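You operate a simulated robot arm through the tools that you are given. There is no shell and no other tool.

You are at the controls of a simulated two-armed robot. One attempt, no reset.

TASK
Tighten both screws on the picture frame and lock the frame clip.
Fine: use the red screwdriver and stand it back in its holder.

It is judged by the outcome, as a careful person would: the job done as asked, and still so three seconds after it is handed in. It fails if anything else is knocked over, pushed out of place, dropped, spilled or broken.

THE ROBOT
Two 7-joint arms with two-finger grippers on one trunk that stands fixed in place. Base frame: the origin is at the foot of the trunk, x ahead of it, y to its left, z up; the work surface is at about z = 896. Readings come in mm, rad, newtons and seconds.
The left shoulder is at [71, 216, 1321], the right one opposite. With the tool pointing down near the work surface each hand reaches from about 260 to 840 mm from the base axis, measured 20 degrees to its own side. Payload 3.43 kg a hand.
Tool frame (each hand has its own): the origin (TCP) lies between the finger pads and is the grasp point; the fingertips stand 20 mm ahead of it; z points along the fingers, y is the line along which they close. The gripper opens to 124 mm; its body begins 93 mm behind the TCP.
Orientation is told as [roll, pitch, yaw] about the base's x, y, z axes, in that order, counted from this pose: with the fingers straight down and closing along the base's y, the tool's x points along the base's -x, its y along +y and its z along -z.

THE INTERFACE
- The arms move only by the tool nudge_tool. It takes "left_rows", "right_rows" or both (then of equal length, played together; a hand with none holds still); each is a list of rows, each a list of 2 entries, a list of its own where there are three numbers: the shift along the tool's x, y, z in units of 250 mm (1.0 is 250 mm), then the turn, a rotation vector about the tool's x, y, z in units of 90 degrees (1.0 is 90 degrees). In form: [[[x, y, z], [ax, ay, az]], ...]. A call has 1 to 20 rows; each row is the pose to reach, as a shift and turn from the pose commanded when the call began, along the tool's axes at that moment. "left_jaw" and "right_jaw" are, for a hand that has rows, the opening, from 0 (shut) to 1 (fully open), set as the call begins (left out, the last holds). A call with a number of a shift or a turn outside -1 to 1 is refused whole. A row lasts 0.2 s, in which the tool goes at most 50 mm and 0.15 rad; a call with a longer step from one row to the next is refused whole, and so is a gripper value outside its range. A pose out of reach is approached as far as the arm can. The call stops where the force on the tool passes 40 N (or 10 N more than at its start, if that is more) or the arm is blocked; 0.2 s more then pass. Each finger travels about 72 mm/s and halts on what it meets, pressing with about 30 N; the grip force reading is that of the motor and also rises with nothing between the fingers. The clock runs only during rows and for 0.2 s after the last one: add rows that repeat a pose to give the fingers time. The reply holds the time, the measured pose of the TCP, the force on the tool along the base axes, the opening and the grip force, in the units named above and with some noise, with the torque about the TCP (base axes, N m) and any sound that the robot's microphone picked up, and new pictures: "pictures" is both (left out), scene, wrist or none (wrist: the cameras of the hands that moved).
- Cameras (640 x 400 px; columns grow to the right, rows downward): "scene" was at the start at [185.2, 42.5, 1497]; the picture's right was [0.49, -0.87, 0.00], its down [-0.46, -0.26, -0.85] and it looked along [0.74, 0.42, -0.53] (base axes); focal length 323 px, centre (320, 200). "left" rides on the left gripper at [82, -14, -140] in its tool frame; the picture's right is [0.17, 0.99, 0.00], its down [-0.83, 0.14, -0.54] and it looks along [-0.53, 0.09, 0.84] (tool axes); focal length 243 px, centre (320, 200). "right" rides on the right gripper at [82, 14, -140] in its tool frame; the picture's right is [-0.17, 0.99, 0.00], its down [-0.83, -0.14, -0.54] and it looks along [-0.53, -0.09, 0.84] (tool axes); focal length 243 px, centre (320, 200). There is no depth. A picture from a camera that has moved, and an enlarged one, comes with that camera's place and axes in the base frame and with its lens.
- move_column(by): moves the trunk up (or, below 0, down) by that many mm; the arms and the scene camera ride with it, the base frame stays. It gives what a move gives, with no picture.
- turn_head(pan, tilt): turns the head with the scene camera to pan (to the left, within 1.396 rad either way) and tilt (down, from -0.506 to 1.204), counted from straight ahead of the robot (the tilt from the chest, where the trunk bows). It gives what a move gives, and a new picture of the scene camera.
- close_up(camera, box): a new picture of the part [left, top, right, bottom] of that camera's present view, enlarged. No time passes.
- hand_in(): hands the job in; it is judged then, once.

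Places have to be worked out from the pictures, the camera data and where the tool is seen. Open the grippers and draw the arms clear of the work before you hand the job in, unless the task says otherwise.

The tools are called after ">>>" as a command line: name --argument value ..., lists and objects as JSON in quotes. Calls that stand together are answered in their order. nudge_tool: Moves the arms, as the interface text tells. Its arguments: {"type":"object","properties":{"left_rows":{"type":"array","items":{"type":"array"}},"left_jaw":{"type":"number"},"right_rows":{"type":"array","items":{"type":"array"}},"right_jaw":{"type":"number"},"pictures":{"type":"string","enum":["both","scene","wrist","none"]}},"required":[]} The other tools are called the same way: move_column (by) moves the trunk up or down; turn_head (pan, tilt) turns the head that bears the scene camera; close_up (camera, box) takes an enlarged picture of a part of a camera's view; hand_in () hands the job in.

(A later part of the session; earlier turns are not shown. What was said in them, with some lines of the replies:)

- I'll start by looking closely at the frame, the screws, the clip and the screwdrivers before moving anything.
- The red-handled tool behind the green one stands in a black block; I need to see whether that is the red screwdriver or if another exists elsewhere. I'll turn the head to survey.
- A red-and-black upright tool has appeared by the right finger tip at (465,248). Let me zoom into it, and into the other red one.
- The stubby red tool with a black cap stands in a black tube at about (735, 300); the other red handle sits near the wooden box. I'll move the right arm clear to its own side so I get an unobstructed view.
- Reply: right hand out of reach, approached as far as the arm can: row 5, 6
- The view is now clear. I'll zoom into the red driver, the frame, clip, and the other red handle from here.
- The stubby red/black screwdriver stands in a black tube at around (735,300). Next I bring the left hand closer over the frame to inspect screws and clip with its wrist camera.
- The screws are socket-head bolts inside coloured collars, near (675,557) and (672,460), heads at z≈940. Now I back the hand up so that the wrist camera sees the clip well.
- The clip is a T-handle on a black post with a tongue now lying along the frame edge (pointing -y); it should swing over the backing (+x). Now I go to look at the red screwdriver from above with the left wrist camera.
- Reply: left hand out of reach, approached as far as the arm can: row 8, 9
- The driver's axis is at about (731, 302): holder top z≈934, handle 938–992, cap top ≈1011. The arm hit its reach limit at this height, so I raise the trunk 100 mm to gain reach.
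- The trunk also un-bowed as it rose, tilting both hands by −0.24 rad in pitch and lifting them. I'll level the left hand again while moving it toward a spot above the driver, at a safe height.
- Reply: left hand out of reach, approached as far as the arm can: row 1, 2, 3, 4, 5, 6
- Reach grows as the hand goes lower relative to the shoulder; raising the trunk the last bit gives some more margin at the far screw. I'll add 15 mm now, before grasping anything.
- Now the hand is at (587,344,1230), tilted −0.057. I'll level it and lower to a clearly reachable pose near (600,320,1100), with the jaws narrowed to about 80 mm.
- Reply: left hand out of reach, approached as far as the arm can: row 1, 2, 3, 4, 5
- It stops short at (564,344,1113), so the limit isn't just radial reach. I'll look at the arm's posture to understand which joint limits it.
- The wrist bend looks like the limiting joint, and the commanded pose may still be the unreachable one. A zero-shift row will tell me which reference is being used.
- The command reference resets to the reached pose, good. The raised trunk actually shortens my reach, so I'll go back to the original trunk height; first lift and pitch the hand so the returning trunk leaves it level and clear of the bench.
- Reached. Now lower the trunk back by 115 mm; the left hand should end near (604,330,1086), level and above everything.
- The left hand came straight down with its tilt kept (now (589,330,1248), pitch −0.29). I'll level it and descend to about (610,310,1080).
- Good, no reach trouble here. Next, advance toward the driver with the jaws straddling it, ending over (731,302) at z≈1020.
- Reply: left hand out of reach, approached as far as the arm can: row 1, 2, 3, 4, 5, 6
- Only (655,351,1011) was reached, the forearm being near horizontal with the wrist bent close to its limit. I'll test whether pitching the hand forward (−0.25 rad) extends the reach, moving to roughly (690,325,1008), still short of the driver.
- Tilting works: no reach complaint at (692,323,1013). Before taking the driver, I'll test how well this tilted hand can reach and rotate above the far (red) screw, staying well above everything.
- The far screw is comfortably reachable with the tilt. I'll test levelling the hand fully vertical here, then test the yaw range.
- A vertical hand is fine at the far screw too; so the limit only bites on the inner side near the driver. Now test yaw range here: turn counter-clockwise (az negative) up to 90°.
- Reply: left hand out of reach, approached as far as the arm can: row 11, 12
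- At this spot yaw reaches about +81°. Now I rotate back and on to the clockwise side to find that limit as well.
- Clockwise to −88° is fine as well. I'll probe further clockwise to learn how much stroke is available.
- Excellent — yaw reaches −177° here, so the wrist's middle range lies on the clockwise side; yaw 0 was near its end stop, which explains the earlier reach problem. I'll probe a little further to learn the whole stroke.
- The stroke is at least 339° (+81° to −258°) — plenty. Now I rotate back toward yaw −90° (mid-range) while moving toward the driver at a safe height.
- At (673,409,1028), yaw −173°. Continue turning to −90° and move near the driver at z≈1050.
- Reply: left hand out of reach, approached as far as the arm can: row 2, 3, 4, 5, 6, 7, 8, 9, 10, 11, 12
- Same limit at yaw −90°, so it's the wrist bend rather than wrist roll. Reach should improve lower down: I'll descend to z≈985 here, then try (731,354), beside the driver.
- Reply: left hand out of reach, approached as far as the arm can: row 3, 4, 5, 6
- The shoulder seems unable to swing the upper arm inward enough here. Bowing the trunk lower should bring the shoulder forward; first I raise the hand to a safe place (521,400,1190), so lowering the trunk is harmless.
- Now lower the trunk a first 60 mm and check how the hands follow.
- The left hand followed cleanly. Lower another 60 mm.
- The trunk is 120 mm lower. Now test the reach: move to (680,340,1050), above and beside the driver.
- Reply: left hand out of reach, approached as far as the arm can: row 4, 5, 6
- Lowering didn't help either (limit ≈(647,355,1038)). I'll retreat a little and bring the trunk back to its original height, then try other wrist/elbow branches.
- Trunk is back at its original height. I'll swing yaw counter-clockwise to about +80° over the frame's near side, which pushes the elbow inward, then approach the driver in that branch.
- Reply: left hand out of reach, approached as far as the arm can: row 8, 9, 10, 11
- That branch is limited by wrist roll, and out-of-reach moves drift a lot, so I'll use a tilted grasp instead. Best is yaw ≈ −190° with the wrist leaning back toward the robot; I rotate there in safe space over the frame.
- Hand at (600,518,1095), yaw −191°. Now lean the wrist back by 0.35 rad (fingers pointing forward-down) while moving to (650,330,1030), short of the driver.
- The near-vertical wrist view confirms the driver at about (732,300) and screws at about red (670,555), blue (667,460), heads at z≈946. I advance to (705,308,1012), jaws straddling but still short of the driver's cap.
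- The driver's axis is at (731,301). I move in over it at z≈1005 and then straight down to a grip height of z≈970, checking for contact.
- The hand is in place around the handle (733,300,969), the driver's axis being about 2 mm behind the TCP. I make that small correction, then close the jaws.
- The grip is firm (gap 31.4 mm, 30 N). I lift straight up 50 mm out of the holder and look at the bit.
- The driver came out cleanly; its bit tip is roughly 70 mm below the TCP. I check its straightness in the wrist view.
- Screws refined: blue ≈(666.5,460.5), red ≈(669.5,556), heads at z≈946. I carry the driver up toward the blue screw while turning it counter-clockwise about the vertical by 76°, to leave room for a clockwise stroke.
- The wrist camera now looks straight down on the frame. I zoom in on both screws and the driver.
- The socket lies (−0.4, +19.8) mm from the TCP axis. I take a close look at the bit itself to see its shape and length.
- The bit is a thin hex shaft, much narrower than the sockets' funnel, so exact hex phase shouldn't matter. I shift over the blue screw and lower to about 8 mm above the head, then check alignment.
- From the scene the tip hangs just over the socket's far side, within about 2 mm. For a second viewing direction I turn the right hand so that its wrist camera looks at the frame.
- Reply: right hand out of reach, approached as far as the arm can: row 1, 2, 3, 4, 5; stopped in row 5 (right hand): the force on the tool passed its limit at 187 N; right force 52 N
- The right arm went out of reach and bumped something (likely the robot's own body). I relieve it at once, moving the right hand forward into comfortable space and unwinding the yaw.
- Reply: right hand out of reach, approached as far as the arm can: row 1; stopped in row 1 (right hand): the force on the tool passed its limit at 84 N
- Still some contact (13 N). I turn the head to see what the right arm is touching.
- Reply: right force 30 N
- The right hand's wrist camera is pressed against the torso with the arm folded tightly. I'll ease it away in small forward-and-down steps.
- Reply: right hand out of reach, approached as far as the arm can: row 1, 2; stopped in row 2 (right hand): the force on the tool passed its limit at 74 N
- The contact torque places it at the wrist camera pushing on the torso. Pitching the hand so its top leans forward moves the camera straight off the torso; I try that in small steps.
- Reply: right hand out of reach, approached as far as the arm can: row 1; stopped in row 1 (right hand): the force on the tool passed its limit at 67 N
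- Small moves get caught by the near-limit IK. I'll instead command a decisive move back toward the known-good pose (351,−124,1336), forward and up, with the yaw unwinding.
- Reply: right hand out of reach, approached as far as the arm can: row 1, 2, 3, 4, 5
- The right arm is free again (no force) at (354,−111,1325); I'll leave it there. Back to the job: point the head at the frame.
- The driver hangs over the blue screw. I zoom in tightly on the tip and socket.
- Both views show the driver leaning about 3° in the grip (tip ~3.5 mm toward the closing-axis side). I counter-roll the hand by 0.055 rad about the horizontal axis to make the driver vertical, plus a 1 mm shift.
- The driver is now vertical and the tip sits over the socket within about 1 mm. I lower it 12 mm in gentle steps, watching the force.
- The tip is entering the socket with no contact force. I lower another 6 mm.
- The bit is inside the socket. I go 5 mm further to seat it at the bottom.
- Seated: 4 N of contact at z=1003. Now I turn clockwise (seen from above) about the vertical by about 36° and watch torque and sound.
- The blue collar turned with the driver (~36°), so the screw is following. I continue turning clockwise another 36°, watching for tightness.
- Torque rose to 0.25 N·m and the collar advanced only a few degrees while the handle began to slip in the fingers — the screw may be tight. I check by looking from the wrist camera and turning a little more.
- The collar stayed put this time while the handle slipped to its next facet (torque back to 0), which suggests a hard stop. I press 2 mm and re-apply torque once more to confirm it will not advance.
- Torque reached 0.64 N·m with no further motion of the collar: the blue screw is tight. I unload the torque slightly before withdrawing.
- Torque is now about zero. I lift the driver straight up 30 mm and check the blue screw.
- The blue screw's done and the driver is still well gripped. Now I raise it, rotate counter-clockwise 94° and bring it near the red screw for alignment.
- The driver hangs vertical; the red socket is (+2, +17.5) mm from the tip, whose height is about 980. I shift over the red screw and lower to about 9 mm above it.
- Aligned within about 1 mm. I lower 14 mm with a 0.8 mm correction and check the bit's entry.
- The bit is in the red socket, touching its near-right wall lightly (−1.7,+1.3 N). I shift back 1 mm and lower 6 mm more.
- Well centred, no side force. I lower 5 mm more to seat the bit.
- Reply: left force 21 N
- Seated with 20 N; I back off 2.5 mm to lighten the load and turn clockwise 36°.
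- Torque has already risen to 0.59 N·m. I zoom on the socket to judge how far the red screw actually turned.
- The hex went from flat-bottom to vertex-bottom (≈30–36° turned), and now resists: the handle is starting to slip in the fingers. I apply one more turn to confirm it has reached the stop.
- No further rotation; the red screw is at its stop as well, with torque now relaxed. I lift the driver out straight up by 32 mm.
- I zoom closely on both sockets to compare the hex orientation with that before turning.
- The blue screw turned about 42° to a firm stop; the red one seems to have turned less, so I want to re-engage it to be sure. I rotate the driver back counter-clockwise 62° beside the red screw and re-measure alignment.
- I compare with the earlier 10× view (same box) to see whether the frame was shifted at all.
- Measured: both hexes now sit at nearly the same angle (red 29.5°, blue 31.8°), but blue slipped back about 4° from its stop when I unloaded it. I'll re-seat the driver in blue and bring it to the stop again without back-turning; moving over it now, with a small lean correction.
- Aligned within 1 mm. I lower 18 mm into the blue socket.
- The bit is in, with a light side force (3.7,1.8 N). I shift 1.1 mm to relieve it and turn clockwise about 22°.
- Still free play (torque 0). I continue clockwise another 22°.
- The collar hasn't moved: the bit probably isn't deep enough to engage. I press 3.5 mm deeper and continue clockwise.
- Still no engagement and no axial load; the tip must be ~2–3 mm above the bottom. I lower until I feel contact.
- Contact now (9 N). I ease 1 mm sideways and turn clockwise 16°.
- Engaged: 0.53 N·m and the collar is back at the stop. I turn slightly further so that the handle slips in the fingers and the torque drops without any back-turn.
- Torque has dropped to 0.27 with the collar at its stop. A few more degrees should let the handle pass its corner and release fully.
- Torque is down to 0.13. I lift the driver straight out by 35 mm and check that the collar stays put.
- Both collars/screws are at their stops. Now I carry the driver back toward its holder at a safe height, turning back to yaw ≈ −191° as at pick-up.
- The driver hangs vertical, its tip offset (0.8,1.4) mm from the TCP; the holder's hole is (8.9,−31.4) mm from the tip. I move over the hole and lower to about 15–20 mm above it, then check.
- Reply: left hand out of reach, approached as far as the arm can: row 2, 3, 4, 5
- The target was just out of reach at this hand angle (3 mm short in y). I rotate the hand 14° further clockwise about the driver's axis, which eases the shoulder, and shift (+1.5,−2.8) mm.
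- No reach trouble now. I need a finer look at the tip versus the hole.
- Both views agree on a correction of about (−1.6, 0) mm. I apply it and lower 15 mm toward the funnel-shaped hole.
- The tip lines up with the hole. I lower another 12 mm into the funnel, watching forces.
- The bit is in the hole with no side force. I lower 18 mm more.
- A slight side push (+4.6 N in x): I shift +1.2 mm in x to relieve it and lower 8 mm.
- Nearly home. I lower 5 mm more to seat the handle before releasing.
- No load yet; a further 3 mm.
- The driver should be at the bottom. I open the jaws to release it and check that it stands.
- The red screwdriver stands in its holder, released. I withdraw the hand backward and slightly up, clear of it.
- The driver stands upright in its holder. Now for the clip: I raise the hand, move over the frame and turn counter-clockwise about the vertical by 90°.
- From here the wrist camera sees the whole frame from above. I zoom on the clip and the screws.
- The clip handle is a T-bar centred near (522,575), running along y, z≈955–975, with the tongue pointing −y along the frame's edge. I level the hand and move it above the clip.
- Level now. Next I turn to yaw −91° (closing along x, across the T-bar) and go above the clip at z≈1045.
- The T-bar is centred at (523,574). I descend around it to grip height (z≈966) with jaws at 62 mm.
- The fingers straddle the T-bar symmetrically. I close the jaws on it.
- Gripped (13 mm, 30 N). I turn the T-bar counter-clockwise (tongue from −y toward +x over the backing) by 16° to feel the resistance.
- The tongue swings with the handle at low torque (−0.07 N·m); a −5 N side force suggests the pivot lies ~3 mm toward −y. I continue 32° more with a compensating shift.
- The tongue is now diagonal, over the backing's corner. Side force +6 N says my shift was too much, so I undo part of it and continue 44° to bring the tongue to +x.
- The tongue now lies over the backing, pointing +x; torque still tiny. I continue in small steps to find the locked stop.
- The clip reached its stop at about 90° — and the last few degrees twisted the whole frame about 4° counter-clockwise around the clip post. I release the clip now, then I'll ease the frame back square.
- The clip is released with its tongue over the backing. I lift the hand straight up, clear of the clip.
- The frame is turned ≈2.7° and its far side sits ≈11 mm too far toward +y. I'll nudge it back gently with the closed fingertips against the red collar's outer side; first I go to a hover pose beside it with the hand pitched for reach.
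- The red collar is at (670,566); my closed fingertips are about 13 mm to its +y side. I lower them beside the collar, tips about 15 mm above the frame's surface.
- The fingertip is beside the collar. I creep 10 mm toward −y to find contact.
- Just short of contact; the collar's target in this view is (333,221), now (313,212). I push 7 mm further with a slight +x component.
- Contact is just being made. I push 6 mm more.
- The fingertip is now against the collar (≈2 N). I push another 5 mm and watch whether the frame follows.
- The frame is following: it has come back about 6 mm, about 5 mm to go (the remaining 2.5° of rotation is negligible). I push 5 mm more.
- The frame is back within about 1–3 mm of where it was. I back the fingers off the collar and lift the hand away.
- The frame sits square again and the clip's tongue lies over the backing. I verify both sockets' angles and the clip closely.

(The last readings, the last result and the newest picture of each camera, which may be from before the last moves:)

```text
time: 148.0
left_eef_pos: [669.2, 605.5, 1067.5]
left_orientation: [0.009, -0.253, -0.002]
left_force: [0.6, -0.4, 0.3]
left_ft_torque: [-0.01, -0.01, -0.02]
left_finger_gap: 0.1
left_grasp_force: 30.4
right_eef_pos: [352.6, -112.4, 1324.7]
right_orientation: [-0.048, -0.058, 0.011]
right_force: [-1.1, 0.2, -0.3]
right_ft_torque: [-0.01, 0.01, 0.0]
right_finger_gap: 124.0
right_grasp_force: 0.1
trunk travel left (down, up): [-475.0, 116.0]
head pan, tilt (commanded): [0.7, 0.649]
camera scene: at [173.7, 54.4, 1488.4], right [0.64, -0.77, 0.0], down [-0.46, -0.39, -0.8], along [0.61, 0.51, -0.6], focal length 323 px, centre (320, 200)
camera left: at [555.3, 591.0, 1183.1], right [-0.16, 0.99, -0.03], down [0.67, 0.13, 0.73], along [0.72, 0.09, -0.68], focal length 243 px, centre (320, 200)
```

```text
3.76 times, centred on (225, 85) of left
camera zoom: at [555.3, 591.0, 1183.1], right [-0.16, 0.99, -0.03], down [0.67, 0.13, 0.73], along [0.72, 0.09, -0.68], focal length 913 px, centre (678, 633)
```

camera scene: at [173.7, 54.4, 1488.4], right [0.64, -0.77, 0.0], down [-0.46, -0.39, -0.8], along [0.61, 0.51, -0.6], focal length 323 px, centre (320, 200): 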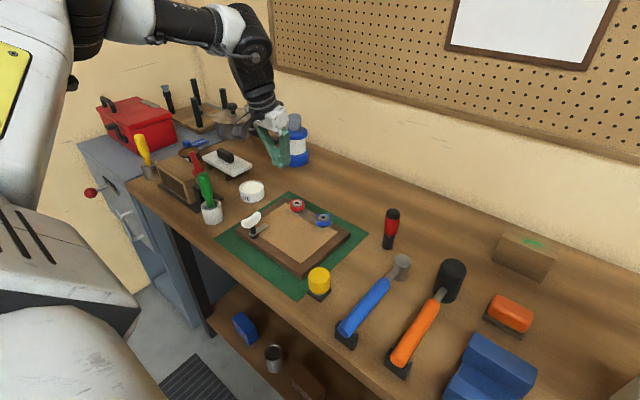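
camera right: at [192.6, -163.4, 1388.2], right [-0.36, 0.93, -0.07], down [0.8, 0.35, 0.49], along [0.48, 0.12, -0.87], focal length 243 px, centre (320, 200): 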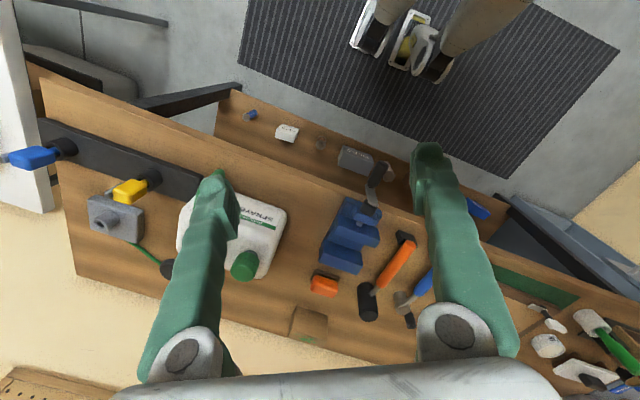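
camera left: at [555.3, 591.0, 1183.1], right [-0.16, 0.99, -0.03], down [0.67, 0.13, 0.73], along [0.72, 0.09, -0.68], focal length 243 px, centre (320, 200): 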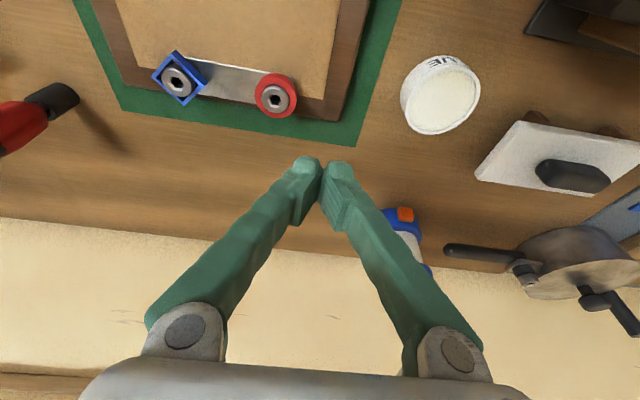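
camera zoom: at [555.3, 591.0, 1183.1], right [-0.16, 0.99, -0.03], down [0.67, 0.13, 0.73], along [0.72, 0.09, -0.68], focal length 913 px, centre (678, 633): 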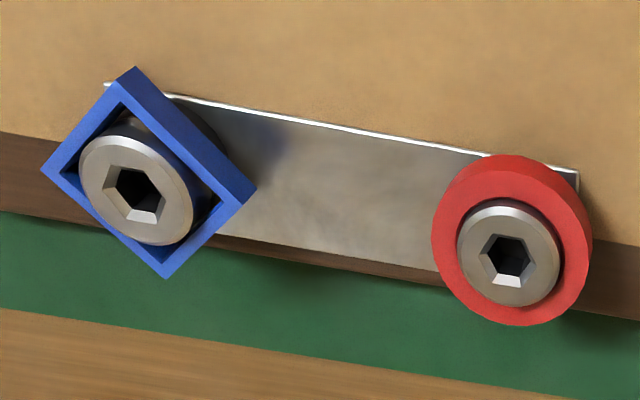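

Both hexes are at their stops (blue ≈30°, red ≈32°), the collar sits 45° from its loose position, and the clip tongue is a full 90° round over the backing. Everything is done, so I open the left gripper and draw the arm up and back.

>>> nudge_tool --left_rows '[[[0.03, -0.02, -0.13], [0, 0.02, 0]], [[0.08, -0.06, -0.26], [0, 0.04, 0]], [[0.15, -0.11, -0.39], [0, 0.06, 0]], [[0.23, -0.16, -0.52], [0, 0.08, 0]], [[0.32, -0.21, -0.64], [0, 0.1, 0]], [[0.41, -0.27, -0.76], [0, 0.12, 0]], [[0.49, -0.32, -0.85], [0, 0.14, 0]], [[0.56, -0.36, -0.924], [0, 0.161, 0]], [[0.56, -0.36, -0.924], [0, 0.161, 0]]]' --left_jaw 1 --pictures "both"

>>> turn_head --pan 0.5 --tilt 0.6

```text
time: 150.0
left_eef_pos: [476.1, 514.4, 1252.9]
left_orientation: [0.008, 0.001, 0.0]
left_force: [0.7, -0.1, 0.4]
left_ft_torque: [0.0, 0.0, 0.02]
left_finger_gap: 123.9
left_grasp_force: 0.1
right_eef_pos: [353.4, -112.2, 1324.9]
right_orientation: [-0.049, -0.059, 0.011]
right_force: [0.6, 0.8, -0.5]
right_ft_torque: [0.01, -0.01, 0.03]
right_finger_gap: 123.9
right_grasp_force: 0.0
trunk travel left (down, up): [-475.0, 116.0]
head pan, tilt (commanded): [0.7, 0.649]
camera scene: at [173.9, 54.6, 1488.4], right [0.64, -0.77, 0.0], down [-0.46, -0.39, -0.8], along [0.61, 0.51, -0.6], focal length 323 px, centre (320, 200)
camera left: at [394.2, 501.1, 1393.4], right [-0.17, 0.99, 0.01], down [0.83, 0.14, 0.54], along [0.53, 0.1, -0.84], focal length 243 px, centre (320, 200)
```

scene: 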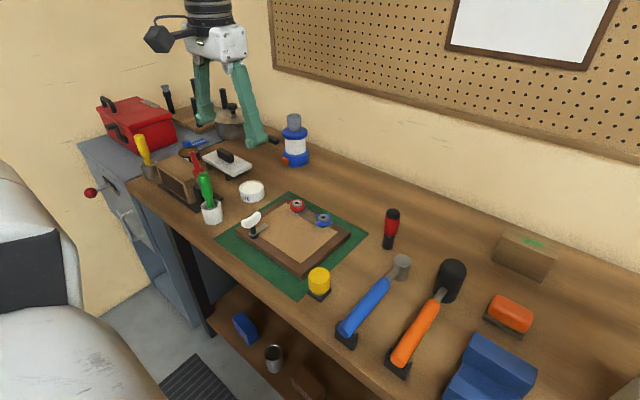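
left: 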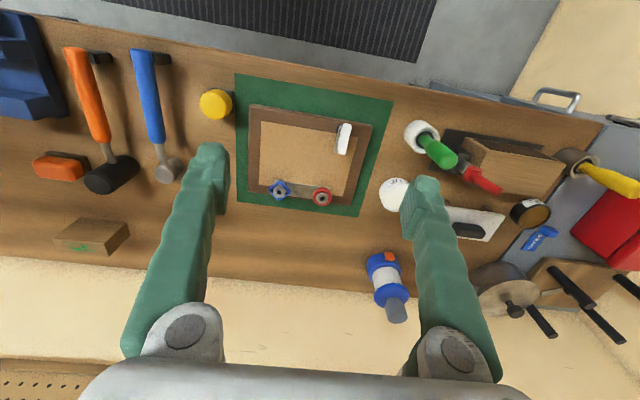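

```text
time: 150.8
left_eef_pos: [475.9, 514.1, 1251.6]
left_orientation: [0.009, -0.001, 0.0]
left_force: [-0.6, -0.2, 0.6]
left_ft_torque: [0.01, -0.02, -0.01]
left_finger_gap: 124.0
left_grasp_force: 0.1
right_eef_pos: [353.4, -112.2, 1325.0]
right_orientation: [-0.049, -0.057, 0.01]
right_force: [0.6, -0.1, 0.5]
right_ft_torque: [0.0, -0.01, 0.01]
right_finger_gap: 123.8
right_grasp_force: 0.1
trunk travel left (down, up): [-475.0, 116.0]
head pan, tilt (commanded): [0.499, 0.6]
camera scene: at [184.8, 40.9, 1492.8], right [0.48, -0.88, 0.0], down [-0.5, -0.27, -0.82], along [0.72, 0.4, -0.57], focal length 323 px, centre (320, 200)
```

scene: 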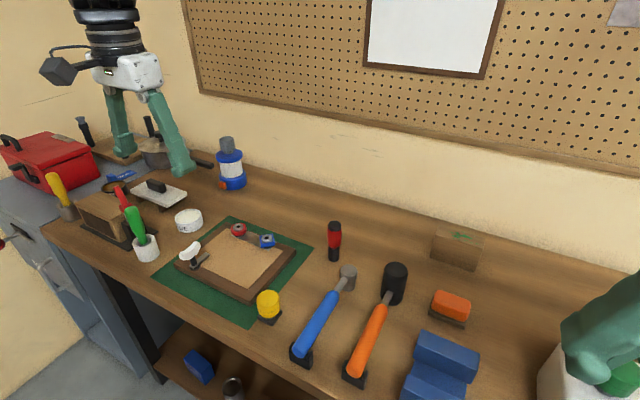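

Everything on the bench stands where it was. One last precise comparison of the two screws' angles and a check of the driver before handing in.

>>> close_up --camera "left" --box '[264, 172, 344, 222]'

>>> close_up --camera "left" --box '[312, 187, 332, 207]'

>>> close_up --camera "left" --box '[270, 178, 292, 200]'

>>> close_up --camera "scene" --box '[300, 205, 370, 275]'

```text
8.00 times, centred on (304, 197) of left
camera zoom: at [394.2, 501.0, 1393.4], right [-0.17, 0.99, 0.01], down [0.83, 0.14, 0.54], along [0.53, 0.1, -0.84], focal length 1941 px, centre (448, 224)
```

zoom: 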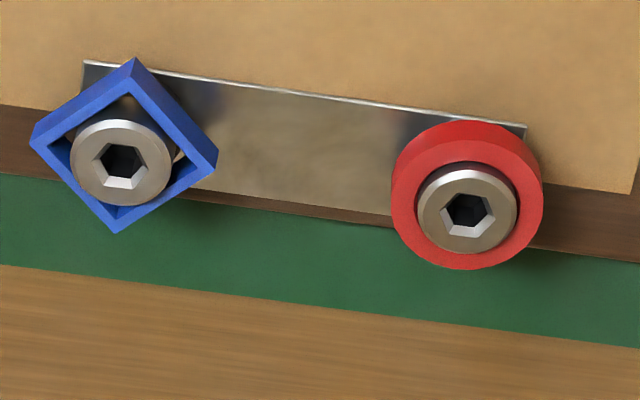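

```text
16.00 times, centred on (322, 197) of left
camera zoom: at [394.2, 501.0, 1393.4], right [-0.17, 0.99, 0.01], down [0.83, 0.14, 0.54], along [0.53, 0.1, -0.84], focal length 3882 px, centre (288, 248)
```

zoom: 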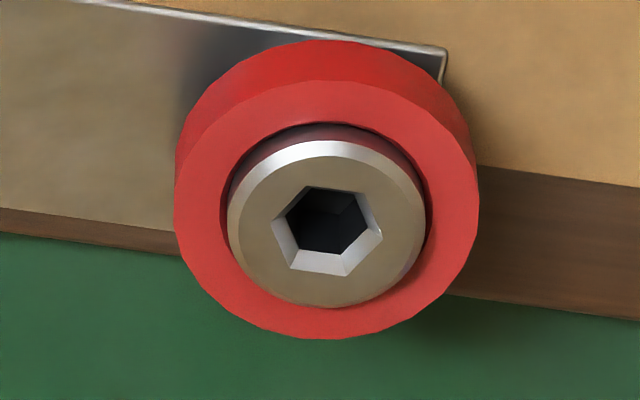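

```text
16.00 times, centred on (281, 189) of left
camera zoom: at [394.2, 501.0, 1393.4], right [-0.17, 0.99, 0.01], down [0.83, 0.14, 0.54], along [0.53, 0.1, -0.84], focal length 3882 px, centre (944, 376)
```

zoom: 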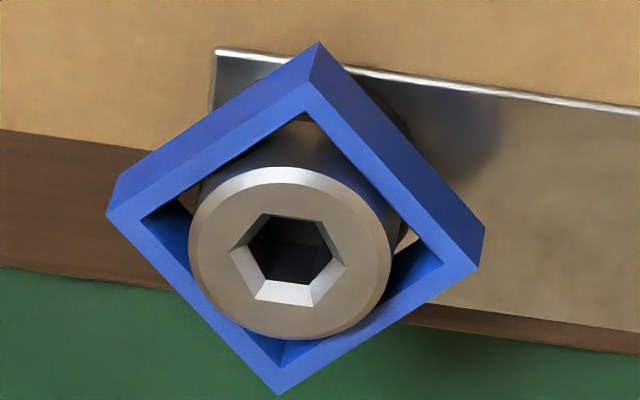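

```text
5.71 times, centred on (335, 240) of scene
camera zoom: at [184.8, 40.9, 1492.8], right [0.48, -0.88, 0.0], down [-0.5, -0.27, -0.82], along [0.72, 0.4, -0.57], focal length 1846 px, centre (234, -29)
```

zoom: 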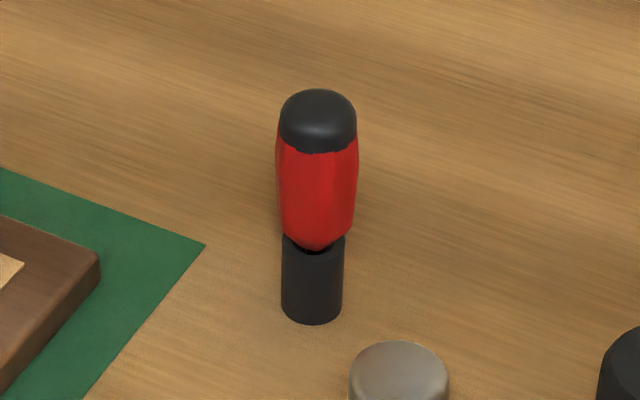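

Both sockets show the same angle (−5.5° and −6.8° in this view), so both screws are at the same tight stop. The clip is turned fully over the backing, the red screwdriver stands in its holder, and the arms are clear with grippers open. I hand the job in.

>>> hand_in

```text
The job is handed in.
```

I tightened both screws with the red screwdriver, turned the frame clip to its locked stop, and stood the screwdriver back in its holder. I handed the job in, and the outcome has not come back yet.

- **Screws:** each turned about 40° clockwise until it would not move further. The blue-collared screw held at about 0.64 N·m and the red-collared one at about 0.6 N·m. Both sockets finished at the same angle.
- **Clip:** the handle turned a full 90° and the tongue now lies over the backing.
- **Frame moved:** the last few degrees of turning the clip twisted the whole frame about 3° and shifted it roughly 10 mm. I pushed it back to within 1–4 mm, with about 2° of rotation left.
- **Right arm:** while I was turning the right hand for a better view, it hit what appears to be the robot's own torso at up to 187 N. I freed it, and nothing on the bench was touched.

Both grippers are open and both arms are clear of the work. In the final pictures nothing on the bench looks knocked over or out of place.
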